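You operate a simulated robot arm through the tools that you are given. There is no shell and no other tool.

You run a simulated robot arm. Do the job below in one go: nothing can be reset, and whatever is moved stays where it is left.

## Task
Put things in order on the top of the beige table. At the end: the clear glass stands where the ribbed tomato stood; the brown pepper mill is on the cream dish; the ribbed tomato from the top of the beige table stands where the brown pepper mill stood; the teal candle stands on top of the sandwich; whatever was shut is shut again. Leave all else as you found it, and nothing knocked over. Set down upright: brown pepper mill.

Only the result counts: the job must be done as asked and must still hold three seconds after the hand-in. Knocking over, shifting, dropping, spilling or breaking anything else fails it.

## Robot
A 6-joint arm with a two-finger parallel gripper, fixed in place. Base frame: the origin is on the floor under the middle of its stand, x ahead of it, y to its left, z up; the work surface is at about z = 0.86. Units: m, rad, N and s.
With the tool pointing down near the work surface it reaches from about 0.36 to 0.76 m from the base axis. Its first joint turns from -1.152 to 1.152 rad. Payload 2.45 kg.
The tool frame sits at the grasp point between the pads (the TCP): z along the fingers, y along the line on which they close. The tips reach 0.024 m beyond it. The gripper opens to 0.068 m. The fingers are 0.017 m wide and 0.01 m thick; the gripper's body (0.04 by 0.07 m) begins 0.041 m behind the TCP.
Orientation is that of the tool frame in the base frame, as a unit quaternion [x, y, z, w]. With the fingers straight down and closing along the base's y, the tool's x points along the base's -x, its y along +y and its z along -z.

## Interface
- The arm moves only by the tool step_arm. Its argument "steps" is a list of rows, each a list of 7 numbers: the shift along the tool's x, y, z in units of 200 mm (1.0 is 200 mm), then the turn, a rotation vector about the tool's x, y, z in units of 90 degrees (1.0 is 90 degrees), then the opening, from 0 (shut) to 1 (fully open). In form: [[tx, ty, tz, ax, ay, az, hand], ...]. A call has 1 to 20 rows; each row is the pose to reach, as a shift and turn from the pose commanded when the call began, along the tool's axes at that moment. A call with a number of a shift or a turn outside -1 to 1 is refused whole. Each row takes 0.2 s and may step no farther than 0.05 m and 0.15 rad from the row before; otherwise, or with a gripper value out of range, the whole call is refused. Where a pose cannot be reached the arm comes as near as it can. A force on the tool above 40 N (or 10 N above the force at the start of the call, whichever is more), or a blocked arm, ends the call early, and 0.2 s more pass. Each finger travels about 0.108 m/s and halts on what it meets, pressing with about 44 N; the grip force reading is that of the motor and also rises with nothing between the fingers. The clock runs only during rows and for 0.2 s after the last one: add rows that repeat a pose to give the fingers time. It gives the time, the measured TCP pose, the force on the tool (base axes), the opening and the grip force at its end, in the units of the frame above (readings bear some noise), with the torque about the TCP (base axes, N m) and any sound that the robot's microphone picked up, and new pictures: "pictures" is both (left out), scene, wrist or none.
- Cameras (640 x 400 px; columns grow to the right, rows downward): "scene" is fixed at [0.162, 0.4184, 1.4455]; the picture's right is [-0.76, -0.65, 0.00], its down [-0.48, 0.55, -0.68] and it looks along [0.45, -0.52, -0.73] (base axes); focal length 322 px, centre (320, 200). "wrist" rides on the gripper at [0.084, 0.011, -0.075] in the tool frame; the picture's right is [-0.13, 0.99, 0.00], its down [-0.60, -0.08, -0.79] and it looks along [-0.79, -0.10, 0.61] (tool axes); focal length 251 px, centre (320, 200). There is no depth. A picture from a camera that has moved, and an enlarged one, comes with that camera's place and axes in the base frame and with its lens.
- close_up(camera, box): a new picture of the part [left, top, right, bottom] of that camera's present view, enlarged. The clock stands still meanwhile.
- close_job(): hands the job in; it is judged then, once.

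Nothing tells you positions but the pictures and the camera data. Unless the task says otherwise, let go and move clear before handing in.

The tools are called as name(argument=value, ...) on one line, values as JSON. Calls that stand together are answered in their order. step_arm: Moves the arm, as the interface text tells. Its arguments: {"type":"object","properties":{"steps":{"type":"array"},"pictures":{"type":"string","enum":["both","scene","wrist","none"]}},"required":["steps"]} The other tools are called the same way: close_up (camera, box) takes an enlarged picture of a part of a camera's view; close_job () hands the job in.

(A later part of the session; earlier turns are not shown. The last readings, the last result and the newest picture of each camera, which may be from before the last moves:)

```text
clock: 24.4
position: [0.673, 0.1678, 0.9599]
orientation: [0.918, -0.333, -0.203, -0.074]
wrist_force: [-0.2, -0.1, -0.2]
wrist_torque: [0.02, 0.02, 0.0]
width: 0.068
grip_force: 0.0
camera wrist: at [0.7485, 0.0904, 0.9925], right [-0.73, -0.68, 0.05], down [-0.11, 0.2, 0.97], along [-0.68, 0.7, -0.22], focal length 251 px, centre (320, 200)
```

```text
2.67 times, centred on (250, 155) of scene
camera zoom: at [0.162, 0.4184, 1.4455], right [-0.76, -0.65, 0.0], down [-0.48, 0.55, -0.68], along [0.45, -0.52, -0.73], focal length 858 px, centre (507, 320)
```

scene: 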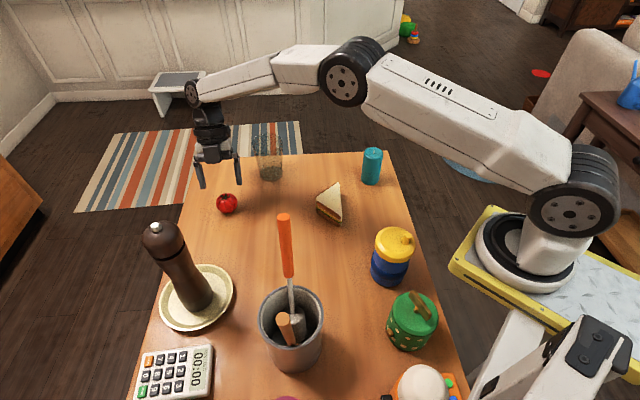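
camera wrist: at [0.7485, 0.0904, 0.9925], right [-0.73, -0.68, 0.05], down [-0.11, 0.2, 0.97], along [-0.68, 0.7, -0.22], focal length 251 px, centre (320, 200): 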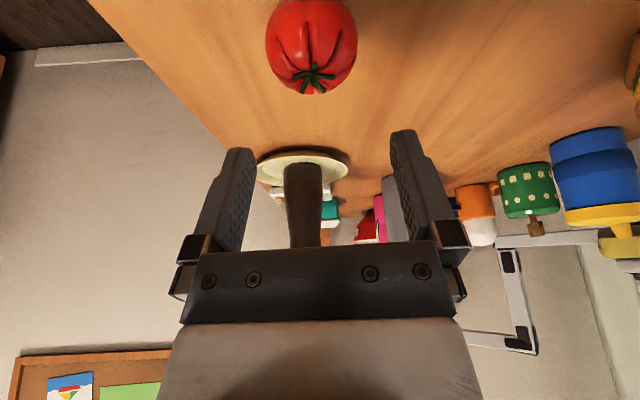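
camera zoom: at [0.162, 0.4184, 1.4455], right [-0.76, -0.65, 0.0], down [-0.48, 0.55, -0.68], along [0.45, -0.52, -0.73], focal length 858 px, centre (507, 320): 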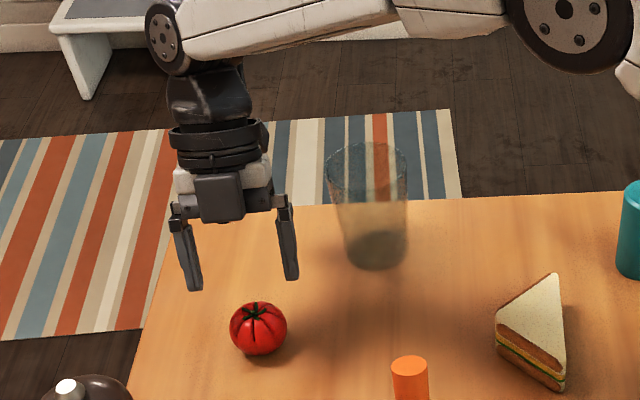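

The tomato is centred between the fingers (axis ≈(0.671, 0.171)). I descend to its mid-height.

step_arm(steps=[[0.0296, 0, 0.0634, 0, 0, 0, 1], [0.0592, 0, 0.1269, 0, 0, 0, 1], [0.0887, 0, 0.1903, 0, 0, 0, 1], [0.1183, 0, 0.2538, 0, 0, 0, 1], [0.1479, 0, 0.3172, 0, 0, 0, 1], [0.1479, 0, 0.3172, 0, 0, 0, 1]])

close_up(camera="scene", box=[180, 110, 320, 240])

```text
clock: 25.8
position: [0.6733, 0.1678, 0.8906]
orientation: [0.918, -0.333, -0.203, -0.075]
wrist_force: [-0.5, -0.1, -0.1]
wrist_torque: [0.01, 0.0, 0.0]
width: 0.068
grip_force: 0.1
camera wrist: at [0.7486, 0.0902, 0.9232], right [-0.73, -0.69, 0.05], down [-0.11, 0.2, 0.97], along [-0.68, 0.7, -0.22], focal length 251 px, centre (320, 200)
```

scene: 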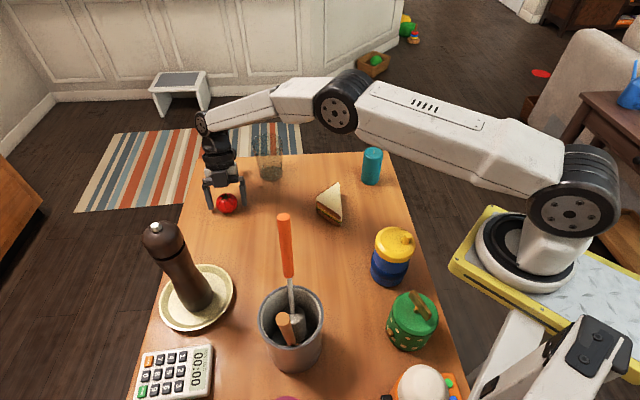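
wrist: 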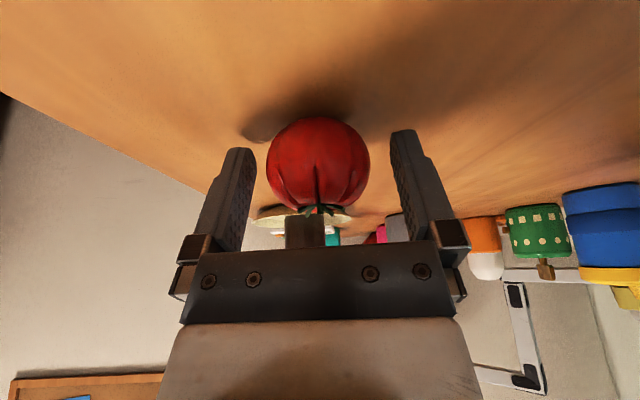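

```text
3.08 times, centred on (250, 175) of scene
camera zoom: at [0.162, 0.4184, 1.4455], right [-0.76, -0.65, 0.0], down [-0.48, 0.55, -0.68], along [0.45, -0.52, -0.73], focal length 990 px, centre (535, 277)
```

zoom: 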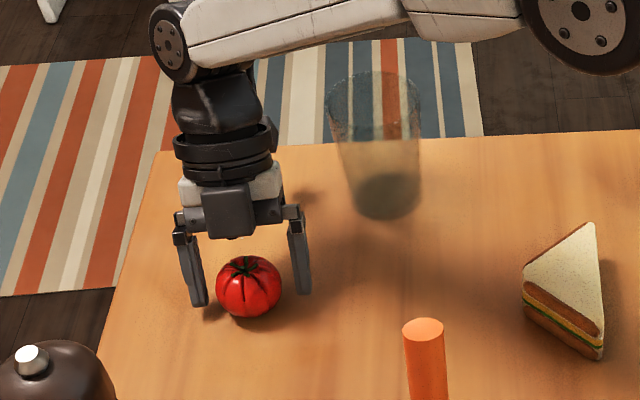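

The tomato is between the pads; closing the gripper.

step_arm(steps=[[0, 0, 0, 0, 0, 0, 0.75], [0, 0, 0, 0, 0, 0, 0], [0, 0, 0, 0, 0, 0, 0], [0, 0, 0, 0, 0, 0, 0]], pictures="wrist")

```text
clock: 26.8
position: [0.6731, 0.1675, 0.8915]
orientation: [0.918, -0.333, -0.203, -0.074]
wrist_force: [1.4, 0.2, -0.2]
wrist_torque: [0.01, -0.03, -0.02]
width: 0.0476
grip_force: 44.1
camera wrist: at [0.7486, 0.0902, 0.9234], right [-0.73, -0.69, 0.05], down [-0.11, 0.2, 0.97], along [-0.68, 0.7, -0.22], focal length 251 px, centre (320, 200)
```

wrist: 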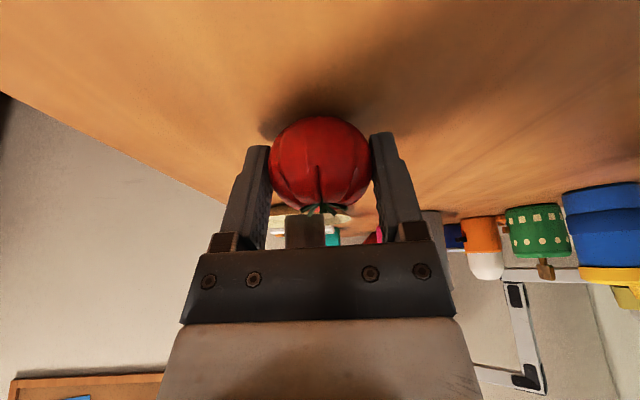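

The tomato is held (width 0.048). I lift it straight up, then carry it half-way toward the mill's old spot.

step_arm(steps=[[-0.0264, 0, -0.0566, 0, 0, 0, 0], [-0.0528, 0, -0.1133, 0, 0, 0, 0], [-0.0793, 0, -0.17, 0, 0, 0, 0], [-0.1057, 0, -0.2266, 0, 0, 0, 0], [-0.2047, 0.0564, -0.1804, 0, 0, 0, 0], [-0.3037, 0.1128, -0.1342, 0, 0, 0, 0], [-0.4027, 0.1692, -0.088, 0, 0, 0, 0], [-0.5017, 0.2256, -0.0419, 0, 0, 0, 0], [-0.6007, 0.282, 0.0043, 0, 0, 0, 0], [-0.6007, 0.282, 0.0043, 0, 0, 0, 0]])

```text
clock: 29.0
position: [0.5528, 0.1943, 0.9423]
orientation: [0.918, -0.333, -0.202, -0.074]
wrist_force: [0.6, 0.4, -1.1]
wrist_torque: [0.01, 0.01, 0.01]
width: 0.047
grip_force: 44.3
camera wrist: at [0.6282, 0.1167, 0.9733], right [-0.73, -0.69, 0.05], down [-0.11, 0.2, 0.97], along [-0.68, 0.7, -0.22], focal length 251 px, centre (320, 200)
```

scene: 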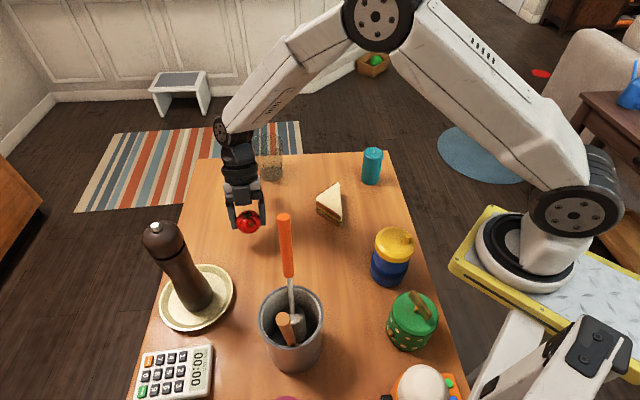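
wrist: 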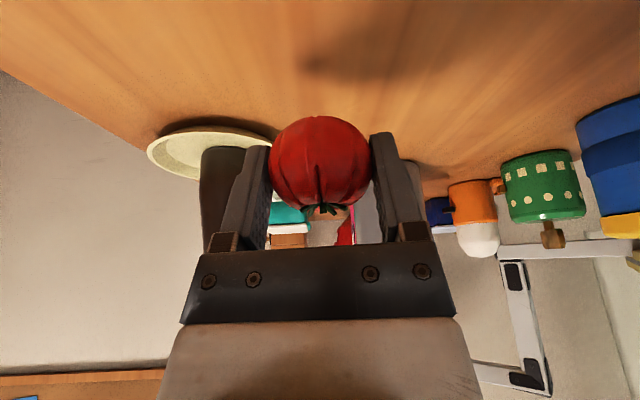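

The tomato is carried well. I continue to above the mill's old spot at ≈(0.426, 0.226).

step_arm(steps=[[-0.0859, 0.0491, 0.04, 0, 0, 0, 0], [-0.1718, 0.0983, 0.0801, 0, 0, 0, 0], [-0.2578, 0.1474, 0.1201, 0, 0, 0, 0], [-0.3437, 0.1965, 0.1602, 0, 0, 0, 0], [-0.4296, 0.2457, 0.2002, 0, 0, 0, 0], [-0.5155, 0.2948, 0.2403, 0, 0, 0, 0], [-0.5155, 0.2948, 0.2403, 0, 0, 0, 0]])

close_up(camera="scene", box=[200, 80, 360, 300])

```text
clock: 30.6
position: [0.428, 0.2225, 0.9406]
orientation: [0.918, -0.333, -0.202, -0.075]
wrist_force: [0.1, -0.2, -0.5]
wrist_torque: [0.0, -0.01, 0.0]
width: 0.0473
grip_force: 44.4
camera wrist: at [0.5033, 0.1447, 0.972], right [-0.73, -0.68, 0.05], down [-0.11, 0.2, 0.97], along [-0.68, 0.7, -0.22], focal length 251 px, centre (320, 200)
```

scene: 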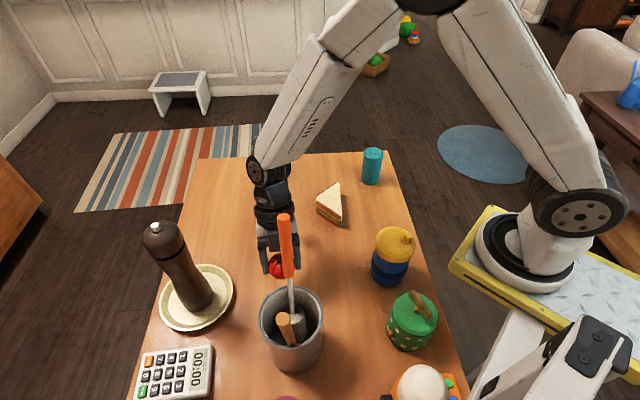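
wrist: 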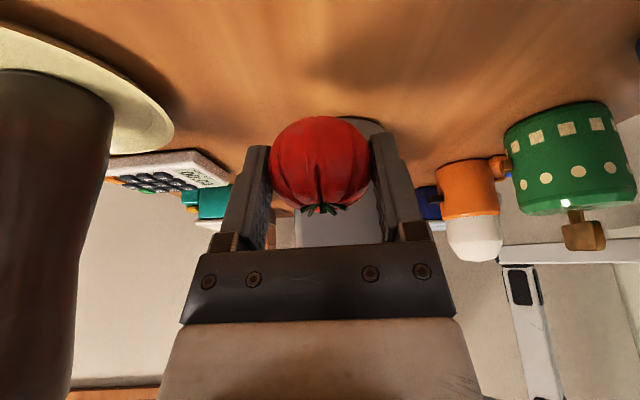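

```text
1.82 times, centred on (280, 190) of scene
camera zoom: at [0.1619, 0.4184, 1.4455], right [-0.76, -0.65, 0.0], down [-0.48, 0.55, -0.68], along [0.45, -0.52, -0.73], focal length 585 px, centre (393, 218)
```

zoom: 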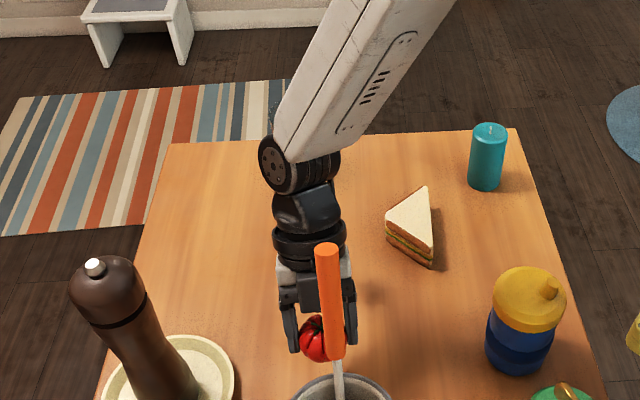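

The gripper is clear of the spatula. I lower the tomato toward the table.

step_arm(steps=[[0.0254, 0, 0.0544, 0, 0, 0, 0], [0.0507, 0, 0.1088, 0, 0, 0, 0], [0.076, 0, 0.163, 0, 0, 0, 0], [0.0972, 0, 0.2085, 0, 0, 0, 0], [0.0972, 0, 0.2085, 0, 0, 0, 0]])

close_up(camera="scene", box=[210, 160, 350, 310])

```text
clock: 31.8
position: [0.4286, 0.2226, 0.8956]
orientation: [0.918, -0.334, -0.202, -0.074]
wrist_force: [0.5, 0.4, 0.1]
wrist_torque: [-0.02, 0.0, 0.05]
width: 0.0474
grip_force: 44.3
camera wrist: at [0.5038, 0.1444, 0.9264], right [-0.73, -0.69, 0.05], down [-0.11, 0.2, 0.97], along [-0.68, 0.7, -0.22], focal length 251 px, centre (320, 200)
```

scene: 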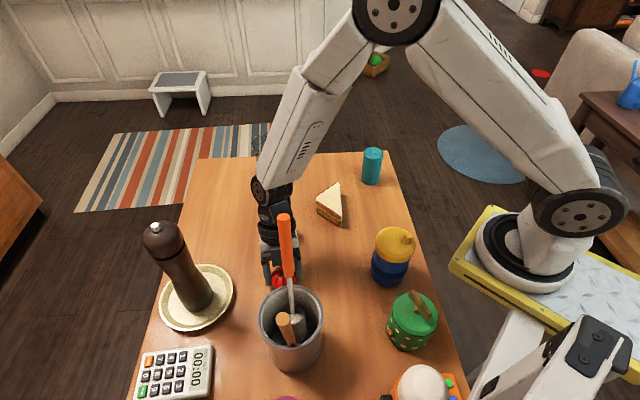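
wrist: 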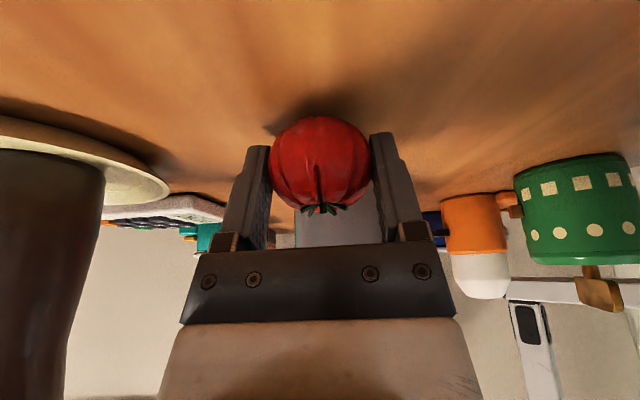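

```text
2.67 times, centred on (280, 235) of scene
camera zoom: at [0.162, 0.4184, 1.4455], right [-0.76, -0.65, 0.0], down [-0.48, 0.55, -0.68], along [0.45, -0.52, -0.73], focal length 858 px, centre (427, 107)
```

zoom: 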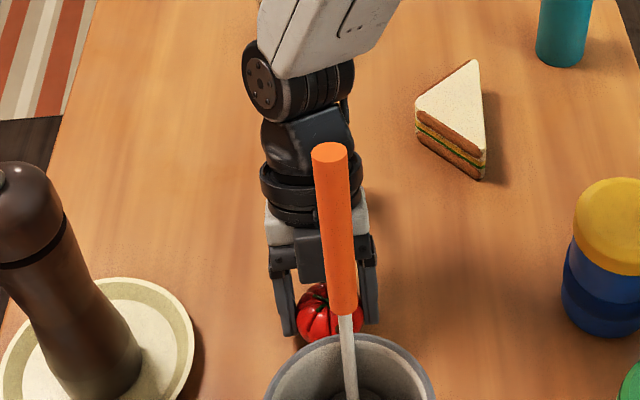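

step_arm(steps=[[0.0021, 0, 0.0045, 0, 0, 0, 0], [0.0042, 0, 0.0091, 0, 0, 0, 0], [0.0063, 0, 0.0136, 0, 0, 0, 0], [0.0076, 0, 0.0163, 0, 0, 0, 0], [0.0076, 0, 0.0163, 0, 0, 0, 0]], pictures="none")

```text
clock: 33.0
position: [0.4273, 0.223, 0.8923]
orientation: [0.918, -0.334, -0.203, -0.075]
wrist_force: [-1.7, -1.5, 5.8]
wrist_torque: [-0.07, 0.02, -0.01]
width: 0.0474
grip_force: 44.0
```

The tomato touches the table (about 6 N). Releasing it.

step_arm(steps=[[0, 0, 0, 0, 0, 0, 0.73], [0, 0, 0, 0, 0, 0, 0.8], [0, 0, 0, 0, 0, 0, 1], [0, 0, 0, 0, 0, 0, 1], [0, 0, 0, 0, 0, 0, 1]])

```text
clock: 34.2
position: [0.4268, 0.2221, 0.8909]
orientation: [0.918, -0.333, -0.204, -0.074]
wrist_force: [-0.4, -1.6, -0.9]
wrist_torque: [-0.01, 0.05, 0.0]
width: 0.0681
grip_force: 0.1
camera wrist: at [0.5032, 0.1449, 0.9232], right [-0.73, -0.69, 0.05], down [-0.11, 0.2, 0.97], along [-0.68, 0.7, -0.22], focal length 251 px, centre (320, 200)
```

scene: 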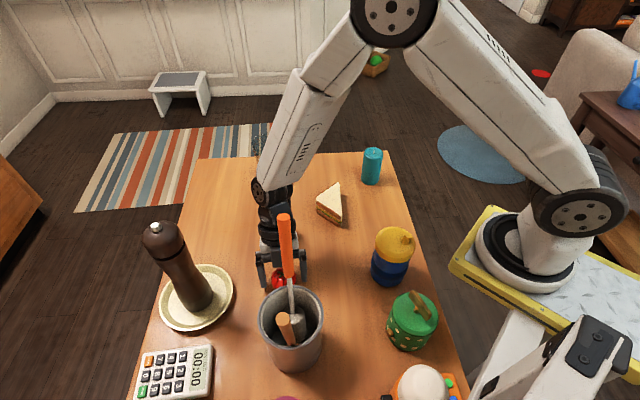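
wrist: 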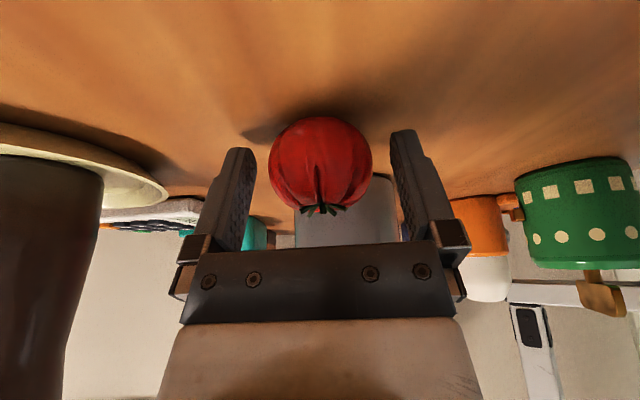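

The tomato stands released. I back out along the tool axis, away from tomato and spatula.

step_arm(steps=[[0, 0, -0.05, 0, 0, 0, 1], [0, 0, -0.1, 0, 0, 0, 1], [0, 0, -0.2, 0, 0, 0, 1], [0, 0, -0.3, 0, 0, 0, 1], [0, 0, -0.4, 0, 0, 0, 1], [0, 0, -0.5, 0, 0, 0, 1], [0, 0, -0.6, 0, 0, 0, 1], [0, 0, -0.7, 0, 0, 0, 1], [0, 0, -0.8, 0, 0, 0, 1], [0, 0, -0.9, 0, 0, 0, 1], [0, 0, -0.9, 0, 0, 0, 1]])

close_up(camera="scene", box=[210, 180, 350, 310])

close_up(camera="wrist", box=[200, 0, 480, 180])

```text
clock: 36.6
position: [0.486, 0.174, 1.0562]
orientation: [0.918, -0.334, -0.203, -0.074]
wrist_force: [-0.4, -0.3, 0.6]
wrist_torque: [-0.01, -0.01, -0.02]
width: 0.0681
grip_force: 0.1
camera wrist: at [0.5618, 0.096, 1.0873], right [-0.73, -0.68, 0.05], down [-0.11, 0.2, 0.97], along [-0.68, 0.7, -0.22], focal length 251 px, centre (320, 200)
```

scene: 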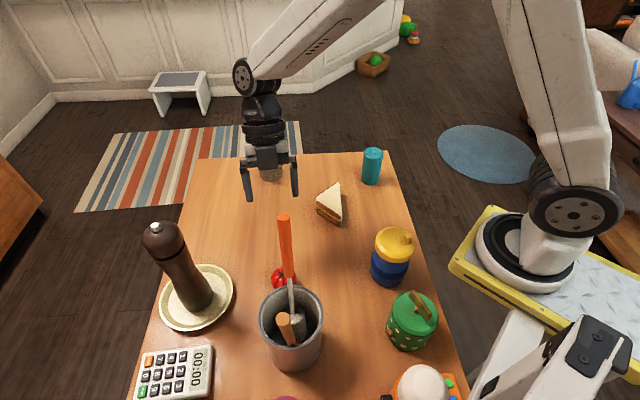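
wrist: 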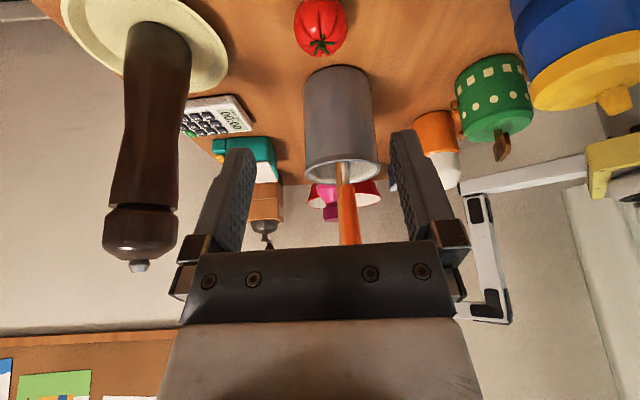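

```text
3.08 times, centred on (280, 245) of scene
camera zoom: at [0.162, 0.4184, 1.4455], right [-0.76, -0.65, 0.0], down [-0.48, 0.55, -0.68], along [0.45, -0.52, -0.73], focal length 990 px, centre (443, 62)
```

zoom: 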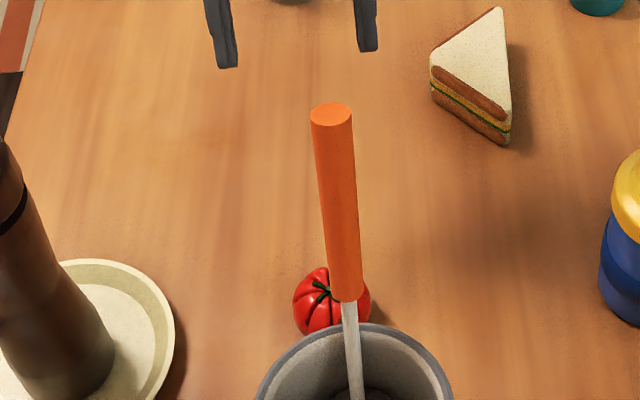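

```text
2.22 times, centred on (340, 90) of wrist
camera zoom: at [0.5618, 0.096, 1.0873], right [-0.73, -0.68, 0.05], down [-0.11, 0.2, 0.97], along [-0.68, 0.7, -0.22], focal length 559 px, centre (276, 444)
```

zoom: 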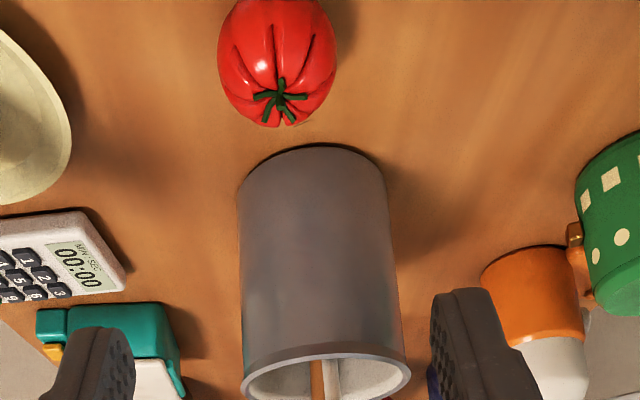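

The tomato sits at ≈(0.4245, 0.226), right where the mill stood. Next is the glass, whose rim (~7.5 cm) is wider than the gripper, so I'll grip its near wall with one finger inside; I first straighten the tool and move toward it.

step_arm(steps=[[0.133, 0.0154, -0.131, 0, 0.0694, 0, 1], [0.266, 0.0308, -0.262, 0, 0.1389, 0, 1], [0.4, 0.0461, -0.393, 0, 0.2083, 0, 1], [0.533, 0.0615, -0.5245, 0, 0.2778, 0, 1], [0.533, 0.0615, -0.5245, 0, 0.2778, 0, 1]], pictures="none")

step_arm(steps=[[0, 0, 0, 0, 0, 0.0794, 1], [0, 0, 0, 0, 0, 0.1587, 1], [0, 0, 0, 0, 0, 0.2381, 1], [0, 0, 0, 0, 0, 0.3175, 1], [0, 0, 0, 0, 0, 0.3969, 1], [0, 0, 0, 0, 0, 0.4762, 1], [0, 0, 0, 0, 0, 0.5556, 1], [0, 0, 0, 0, 0, 0.5556, 1]])

```text
clock: 37.8
position: [0.5845, 0.0731, 1.1039]
orientation: [0.94, -0.342, 0.0, 0.0]
wrist_force: [0.3, 0.8, -0.5]
wrist_torque: [-0.03, 0.05, 0.01]
width: 0.0681
grip_force: 0.1
```

```text
clock: 39.6
position: [0.5857, 0.0731, 1.1057]
orientation: [0.707, -0.707, 0.001, 0.0]
wrist_force: [0.4, 0.7, 0.3]
wrist_torque: [0.01, -0.03, -0.01]
width: 0.0679
grip_force: 0.0
camera wrist: at [0.5747, -0.0105, 1.1787], right [-0.99, 0.13, 0.0], down [0.08, 0.6, 0.79], along [0.1, 0.79, -0.61], focal length 251 px, centre (320, 200)
```

scene: 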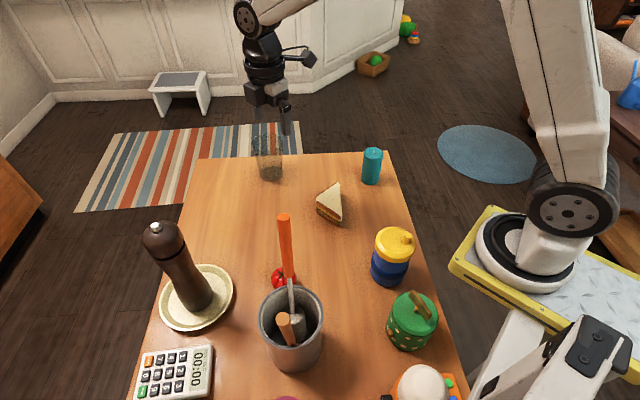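
wrist: 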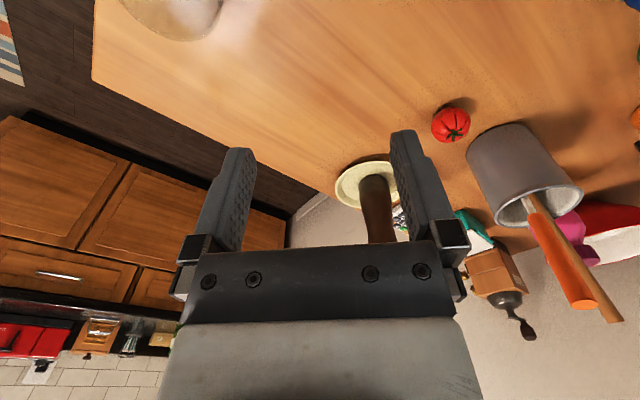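

The glass is just out of the wrist view; I shift the tool back to the right so the camera can see it and measure the rim.

step_arm(steps=[[0.128, -0.053, 0.02, 0, 0, 0, 1], [0.257, -0.106, 0.039, 0, 0, 0, 1], [0.385, -0.159, 0.059, 0, 0, 0, 1], [0.513, -0.212, 0.078, 0, 0, 0, 1], [0.642, -0.265, 0.098, 0, 0, 0, 1], [0.77, -0.3185, 0.1175, 0, 0, 0, 1], [0.77, -0.3185, 0.1175, 0, 0, 0, 1]])

close_up(camera="wrist", box=[230, 80, 410, 250])

close_up(camera="scene", box=[230, 110, 320, 195])

```text
clock: 41.2
position: [0.6501, -0.0804, 1.0822]
orientation: [0.707, -0.707, -0.001, 0.0]
wrist_force: [0.3, 1.0, -0.1]
wrist_torque: [0.0, 0.01, 0.02]
width: 0.0682
grip_force: 0.1
camera wrist: at [0.6386, -0.1643, 1.1557], right [-0.99, 0.13, 0.0], down [0.08, 0.6, 0.79], along [0.1, 0.79, -0.61], focal length 251 px, centre (320, 200)
```

scene: 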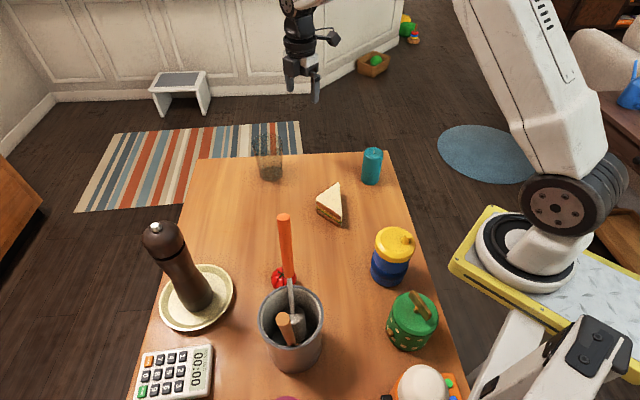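
wrist: 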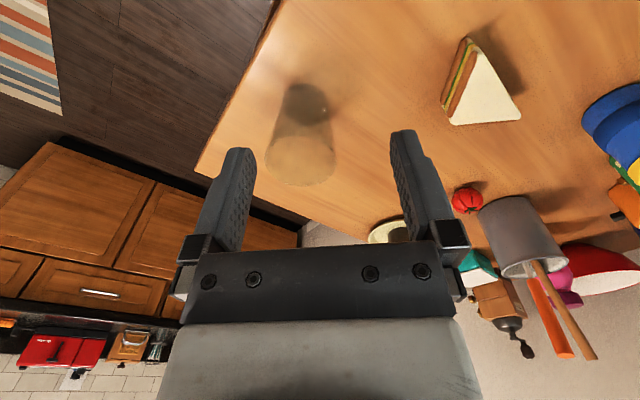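

```text
2.35 times, centred on (320, 165) of wrist
camera zoom: at [0.6386, -0.1643, 1.1557], right [-0.99, 0.13, 0.0], down [0.08, 0.6, 0.79], along [0.1, 0.79, -0.61], focal length 592 px, centre (320, 282)
```

zoom: 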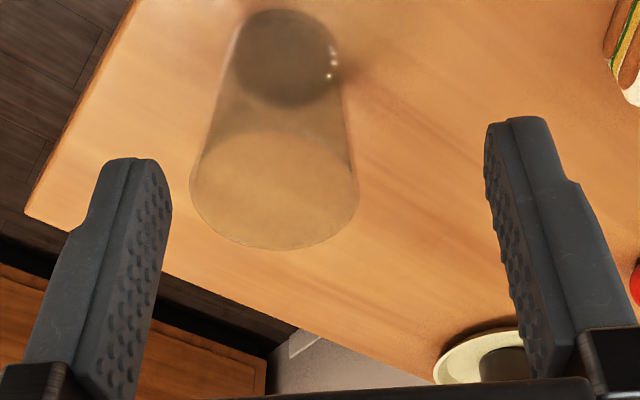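

```text
4.71 times, centred on (275, 152) of scene
camera zoom: at [0.162, 0.4184, 1.4455], right [-0.76, -0.65, 0.0], down [-0.48, 0.55, -0.68], along [0.45, -0.52, -0.73], focal length 1515 px, centre (532, 424)
```

zoom: 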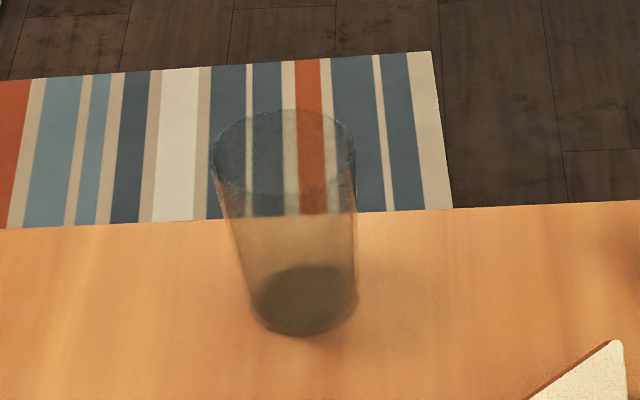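

Glass centre measured at ≈(0.682, 0.0145), rim z ≈0.964, near wall at x ≈0.647. I move above the near wall with a 4° tilt matching the wall's slope, and take a look before inserting.

step_arm(steps=[[-0.12, 0.003, 0.0, 0.015, 0, 0, 1], [-0.24, 0.007, 0.0, 0.03, 0, 0, 1], [-0.36, 0.01, 0.0, 0.0444, 0, 0, 1], [-0.4725, 0.0135, 0.05, 0.0444, 0, 0, 1], [-0.4725, 0.0135, 0.15, 0.0444, 0, 0, 1], [-0.4725, 0.0135, 0.25, 0.0444, 0, 0, 1], [-0.4725, 0.0135, 0.3, 0.0444, 0, 0, 1], [-0.4725, 0.0135, 0.3, 0.0444, 0, 0, 1]])

close_up(camera="wrist", box=[180, 0, 460, 260])

close_up(camera="scene", box=[230, 70, 330, 190])

```text
clock: 43.0
position: [0.6462, 0.0152, 1.0213]
orientation: [0.708, -0.706, 0.025, -0.025]
wrist_force: [-0.4, -0.3, -0.3]
wrist_torque: [-0.03, 0.02, 0.01]
width: 0.0678
grip_force: 0.1
camera wrist: at [0.6309, -0.0698, 1.0944], right [-0.99, 0.13, -0.07], down [0.02, 0.6, 0.8], along [0.14, 0.79, -0.6], focal length 251 px, centre (320, 200)
```

scene: 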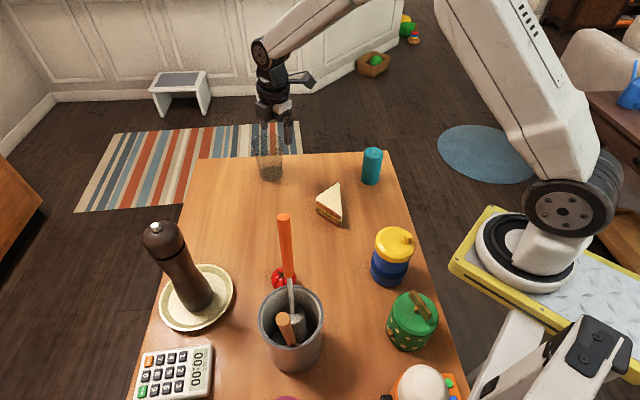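
wrist: 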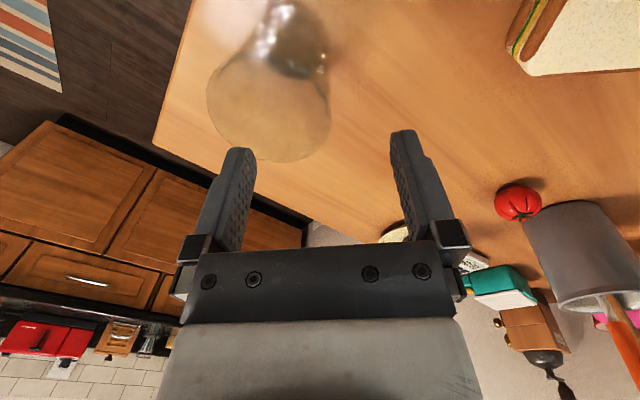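

```text
1.54 times, centred on (320, 130) of wrist
camera zoom: at [0.6309, -0.0698, 1.0944], right [-0.99, 0.13, -0.07], down [0.02, 0.6, 0.8], along [0.14, 0.79, -0.6], focal length 387 px, centre (320, 308)
```

zoom: 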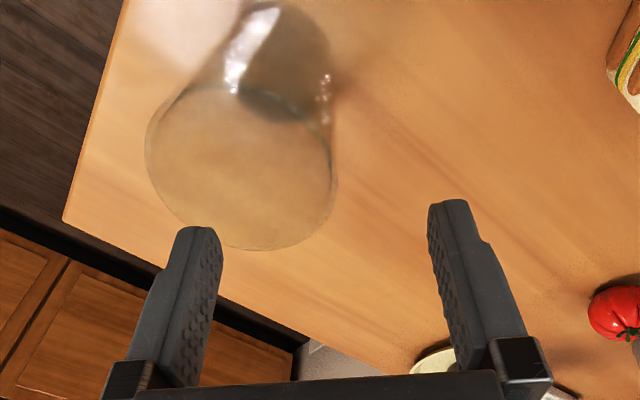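

```text
3.33 times, centred on (280, 130) of scene
camera zoom: at [0.162, 0.4184, 1.4455], right [-0.76, -0.65, 0.0], down [-0.48, 0.55, -0.68], along [0.45, -0.52, -0.73], focal length 1073 px, centre (453, 433)
```

zoom: 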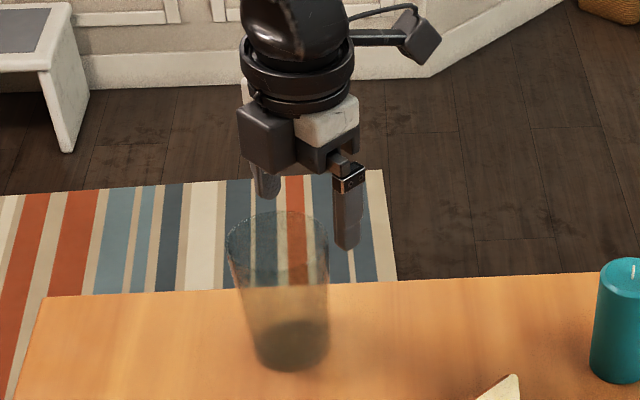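

The finger alignment looks right: near wall at x≈0.646 lies midway between the fingers. I descend until the tips are about at the rim and check again.

step_arm(steps=[[0, 0.004, 0.055, 0, 0, 0, 1], [0, 0.008, 0.11, 0, 0, 0, 1], [0, 0.0108, 0.155, 0, 0, 0, 1], [0, 0.0108, 0.155, 0, 0, 0, 1]])

close_up(camera="wrist", box=[180, 0, 460, 260])

close_up(camera="scene", box=[230, 80, 330, 190])

```text
clock: 44.0
position: [0.6461, 0.0136, 0.9894]
orientation: [0.707, -0.706, 0.025, -0.025]
wrist_force: [0.5, 0.5, 0.3]
wrist_torque: [0.0, 0.01, -0.03]
width: 0.0683
grip_force: 0.0
camera wrist: at [0.6307, -0.0701, 1.0629], right [-0.99, 0.13, -0.07], down [0.02, 0.6, 0.8], along [0.14, 0.79, -0.6], focal length 251 px, centre (320, 200)
```

scene: 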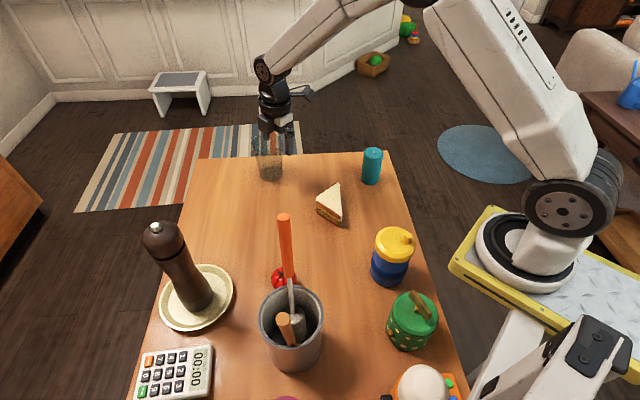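
wrist: 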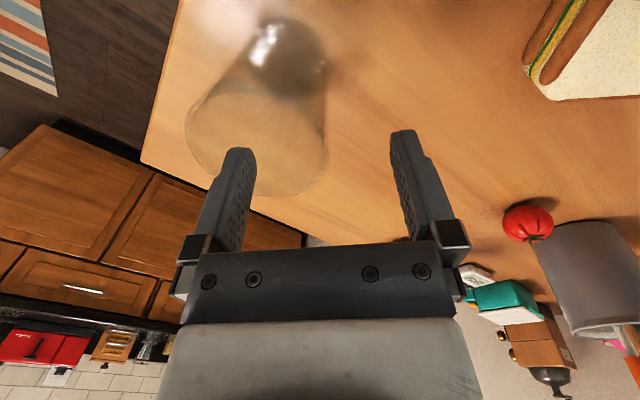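

```text
1.54 times, centred on (320, 130) of wrist
camera zoom: at [0.6307, -0.0701, 1.0629], right [-0.99, 0.13, -0.07], down [0.02, 0.6, 0.8], along [0.14, 0.79, -0.6], focal length 387 px, centre (320, 308)
```

zoom: 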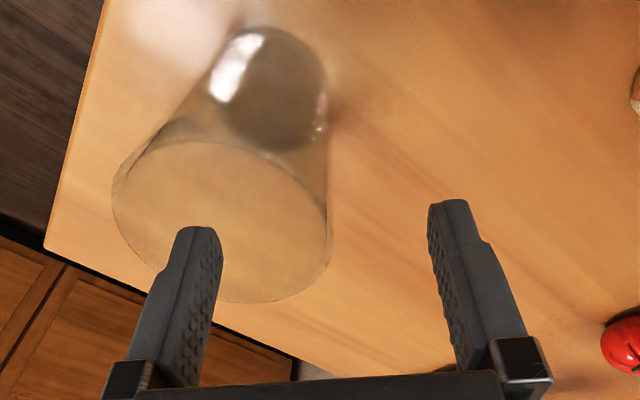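

```text
3.64 times, centred on (280, 135) of scene
camera zoom: at [0.162, 0.4184, 1.4455], right [-0.76, -0.65, 0.0], down [-0.48, 0.55, -0.68], along [0.45, -0.52, -0.73], focal length 1170 px, centre (466, 436)
```

zoom: 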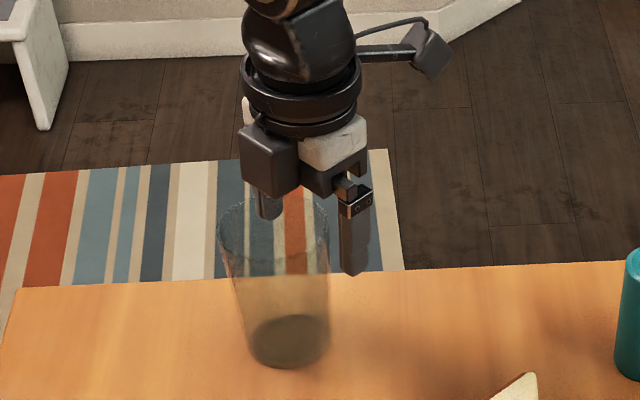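

The left finger tip is well inside the rim and the other outside. Inserting further to grip depth.

step_arm(steps=[[0, 0.0032, 0.046, 0, 0, 0, 1], [0, 0.0064, 0.092, 0, 0, 0, 1], [0, 0.0097, 0.138, 0, 0, 0, 1], [0, 0.0129, 0.1846, 0, 0, 0, 1], [0, 0.0129, 0.1846, 0, 0, 0, 1]])

close_up(camera="wrist", box=[180, 0, 460, 260])

close_up(camera="scene", box=[230, 80, 330, 190])

```text
clock: 45.2
position: [0.6474, 0.0145, 0.9536]
orientation: [0.707, -0.706, 0.026, -0.025]
wrist_force: [-0.1, -0.5, -0.2]
wrist_torque: [0.01, -0.01, -0.01]
width: 0.0678
grip_force: 0.0
camera wrist: at [0.6313, -0.0698, 1.0267], right [-0.99, 0.13, -0.07], down [0.02, 0.6, 0.8], along [0.14, 0.79, -0.6], focal length 251 px, centre (320, 200)
```

scene: 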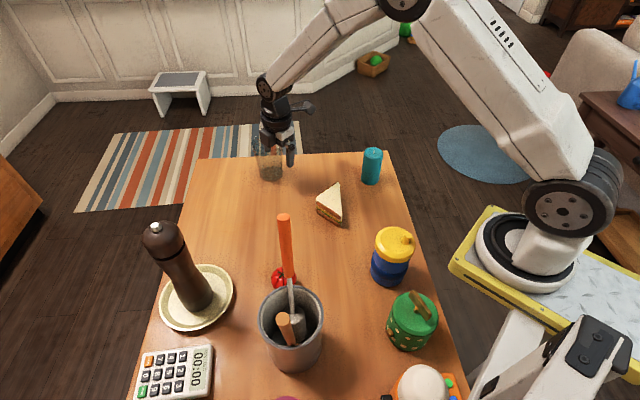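
wrist: 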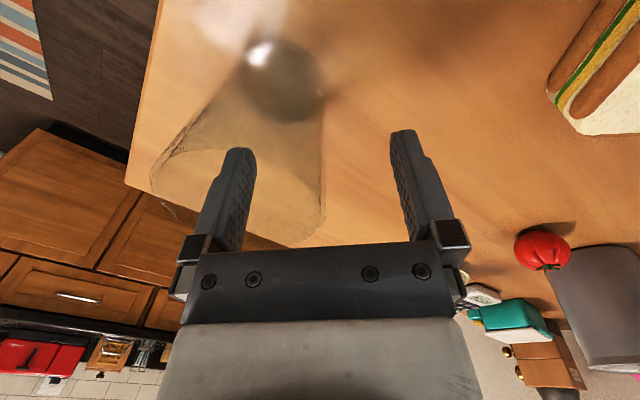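

```text
1.54 times, centred on (320, 130) of wrist
camera zoom: at [0.6313, -0.0698, 1.0267], right [-0.99, 0.13, -0.07], down [0.02, 0.6, 0.8], along [0.14, 0.79, -0.6], focal length 387 px, centre (320, 308)
```

zoom: 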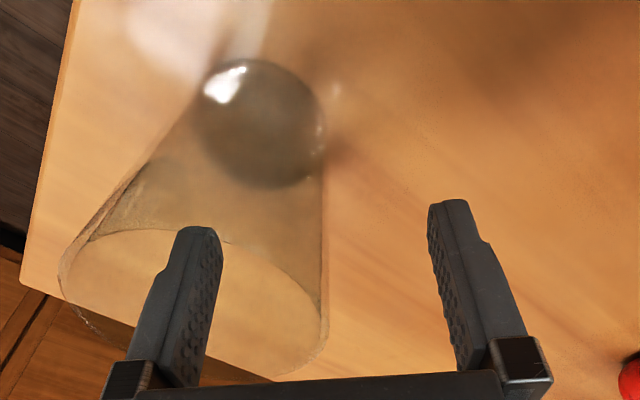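

```text
3.64 times, centred on (280, 135) of scene
camera zoom: at [0.162, 0.4184, 1.4455], right [-0.76, -0.65, 0.0], down [-0.48, 0.55, -0.68], along [0.45, -0.52, -0.73], focal length 1170 px, centre (466, 436)
```

zoom: 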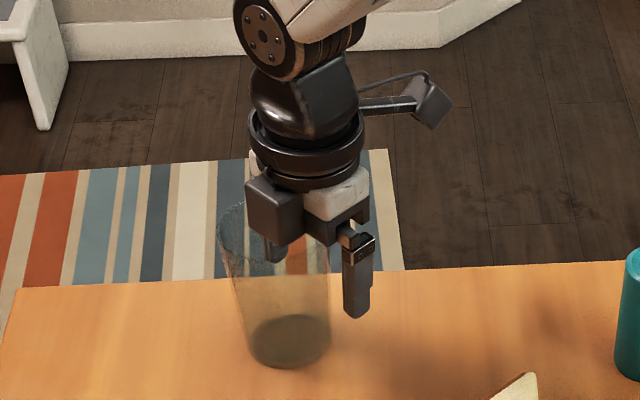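

The glass wall lies right at the grasp point. I close the fingers on the wall.

step_arm(steps=[[0, 0, 0, 0, 0, 0, 0.5], [0, 0, 0, 0, 0, 0, 0.25], [0, 0, 0, 0, 0, 0, 0.12], [0, 0, 0, 0, 0, 0, 0], [0, 0, 0, 0, 0, 0, 0], [0, 0, 0, 0, 0, 0, 0]])

close_up(camera="wrist", box=[180, 0, 460, 260])

close_up(camera="scene", box=[230, 80, 330, 190])

```text
clock: 46.6
position: [0.6473, 0.014, 0.9532]
orientation: [0.707, -0.706, 0.025, -0.025]
wrist_force: [1.3, -1.1, 2.2]
wrist_torque: [-0.15, -0.02, -0.03]
width: 0.0023
grip_force: 26.5
camera wrist: at [0.6313, -0.0699, 1.0269], right [-0.99, 0.13, -0.07], down [0.02, 0.6, 0.8], along [0.15, 0.79, -0.6], focal length 251 px, centre (320, 200)
```

scene: 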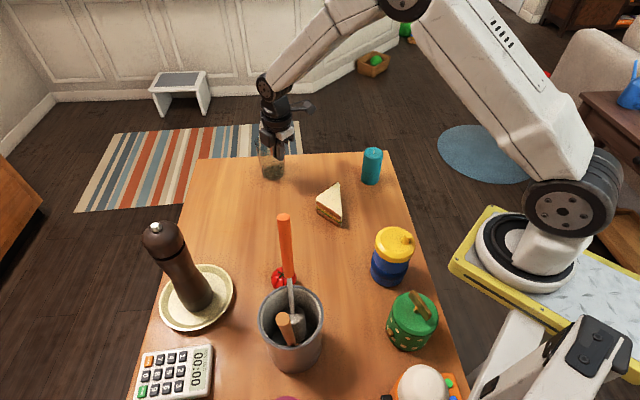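
wrist: 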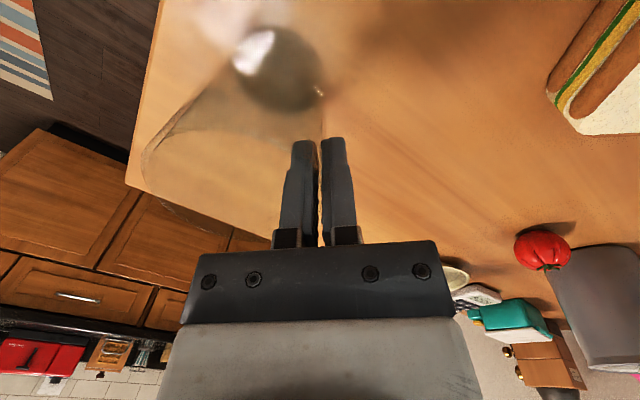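

```text
1.54 times, centred on (320, 130) of wrist
camera zoom: at [0.6313, -0.0699, 1.0269], right [-0.99, 0.13, -0.07], down [0.02, 0.6, 0.8], along [0.15, 0.79, -0.6], focal length 387 px, centre (320, 308)
```

zoom: 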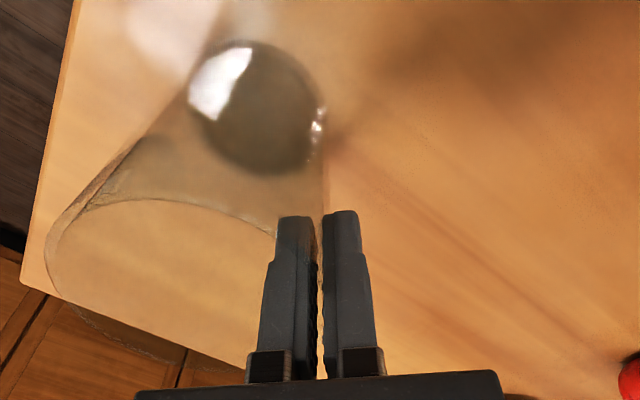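

```text
3.64 times, centred on (280, 135) of scene
camera zoom: at [0.1619, 0.4184, 1.4455], right [-0.76, -0.65, 0.0], down [-0.48, 0.55, -0.68], along [0.45, -0.52, -0.73], focal length 1170 px, centre (466, 436)
```

zoom: 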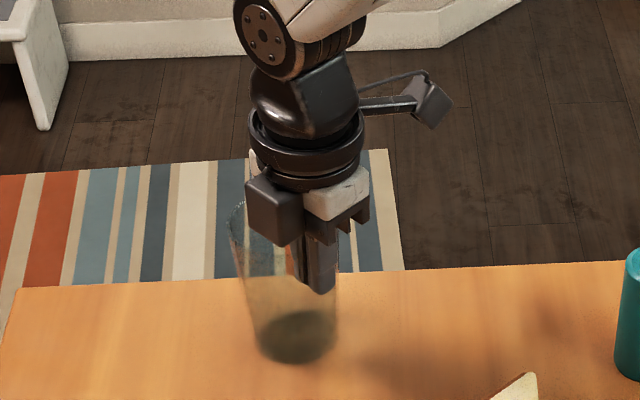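

The fingers clamp the wall (2.3 mm). The glass nudged a few millimetres as it was clamped; I'll wait a moment and recheck the grip before lifting.

step_arm(steps=[[0, 0, 0, 0, 0, 0, 0], [0, 0, 0, 0, 0, 0, 0], [0, 0, 0, 0, 0, 0, 0]], pictures="none")

close_up(camera="scene", box=[240, 110, 310, 190])

close_up(camera="wrist", box=[130, 10, 360, 260])

```text
clock: 47.4
position: [0.6475, 0.0141, 0.9536]
orientation: [0.707, -0.706, 0.025, -0.026]
wrist_force: [0.9, -1.5, 2.1]
wrist_torque: [-0.21, -0.03, -0.02]
width: 0.0025
grip_force: 26.3
```

```text
5.00 times, centred on (275, 150) of scene
camera zoom: at [0.1619, 0.4184, 1.4455], right [-0.76, -0.65, 0.0], down [-0.48, 0.55, -0.68], along [0.45, -0.52, -0.73], focal length 1609 px, centre (545, 450)
```

zoom: 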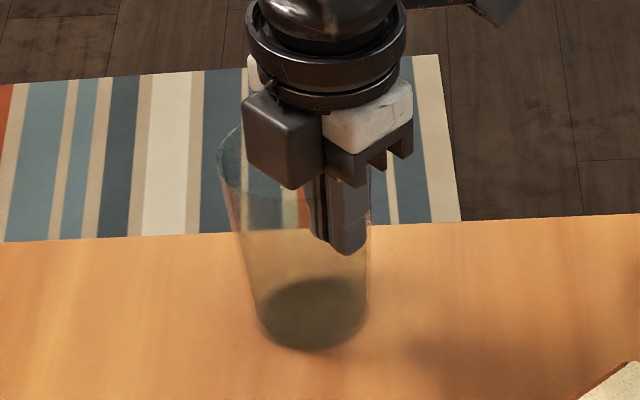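

```text
1.60 times, centred on (245, 135) of wrist
camera zoom: at [0.6313, -0.0699, 1.0269], right [-0.99, 0.13, -0.07], down [0.02, 0.6, 0.8], along [0.14, 0.79, -0.6], focal length 402 px, centre (440, 304)
```

zoom: 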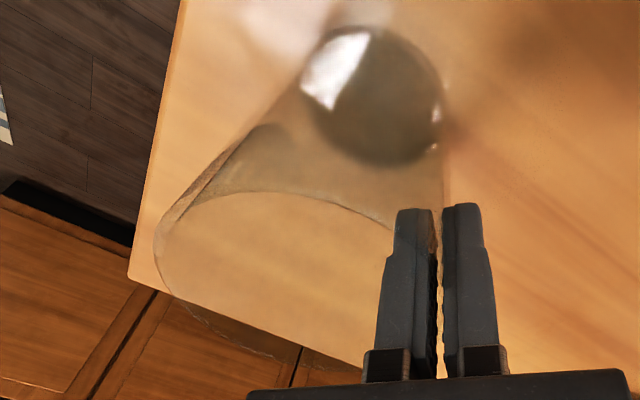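

Grip is steady. I lift the glass by about 1.5 cm and check how it hangs.

step_arm(steps=[[0, -0.0017, -0.025, 0, 0, 0, 0], [0, -0.0035, -0.05, 0, 0, 0, 0], [0, -0.0052, -0.075, 0, 0, 0, 0], [0, -0.0052, -0.075, 0, 0, 0, 0]])

close_up(camera="scene", box=[240, 110, 310, 190])

close_up(camera="wrist", box=[130, 10, 360, 260])

```text
clock: 48.4
position: [0.6471, 0.0152, 0.9679]
orientation: [0.708, -0.706, 0.025, -0.025]
wrist_force: [0.0, -0.5, -1.7]
wrist_torque: [0.03, 0.1, -0.04]
width: 0.0025
grip_force: 26.7
camera wrist: at [0.6306, -0.0698, 1.0414], right [-0.99, 0.13, -0.07], down [0.02, 0.6, 0.8], along [0.14, 0.79, -0.6], focal length 251 px, centre (320, 200)
```

scene: 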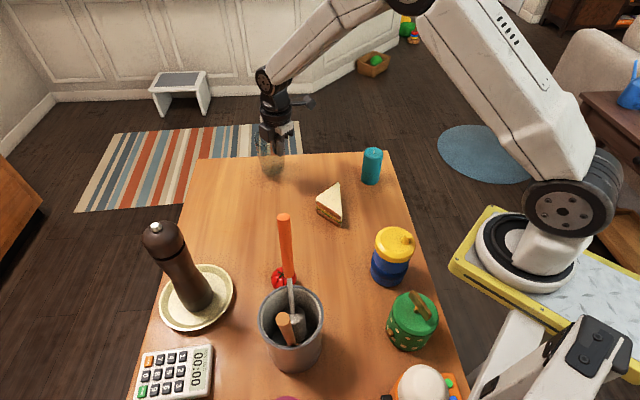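
wrist: 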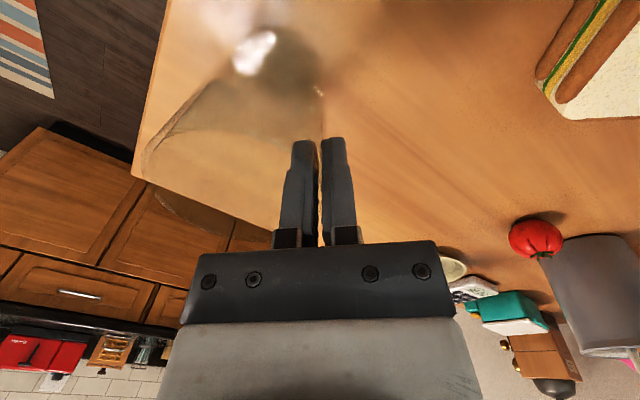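

```text
5.00 times, centred on (275, 150) of scene
camera zoom: at [0.162, 0.4184, 1.4455], right [-0.76, -0.65, 0.0], down [-0.48, 0.55, -0.68], along [0.45, -0.52, -0.73], focal length 1609 px, centre (545, 450)
```

zoom: 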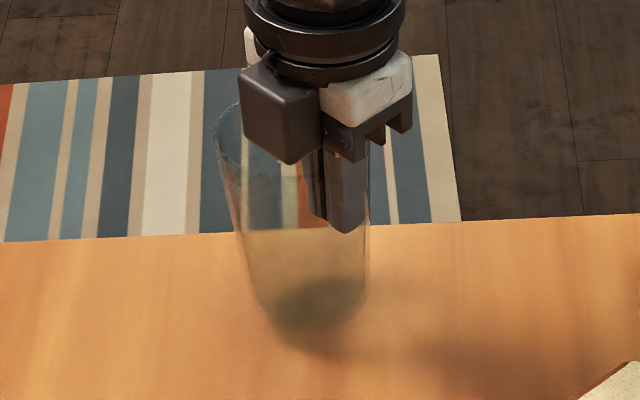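

```text
1.60 times, centred on (245, 135) of wrist
camera zoom: at [0.6306, -0.0698, 1.0414], right [-0.99, 0.13, -0.07], down [0.02, 0.6, 0.8], along [0.14, 0.79, -0.6], focal length 402 px, centre (440, 304)
```

zoom: 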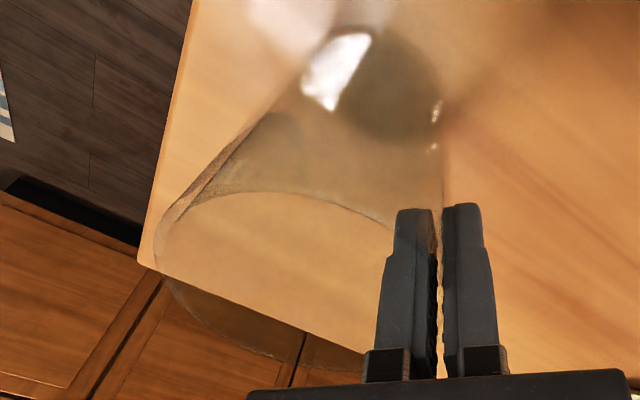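

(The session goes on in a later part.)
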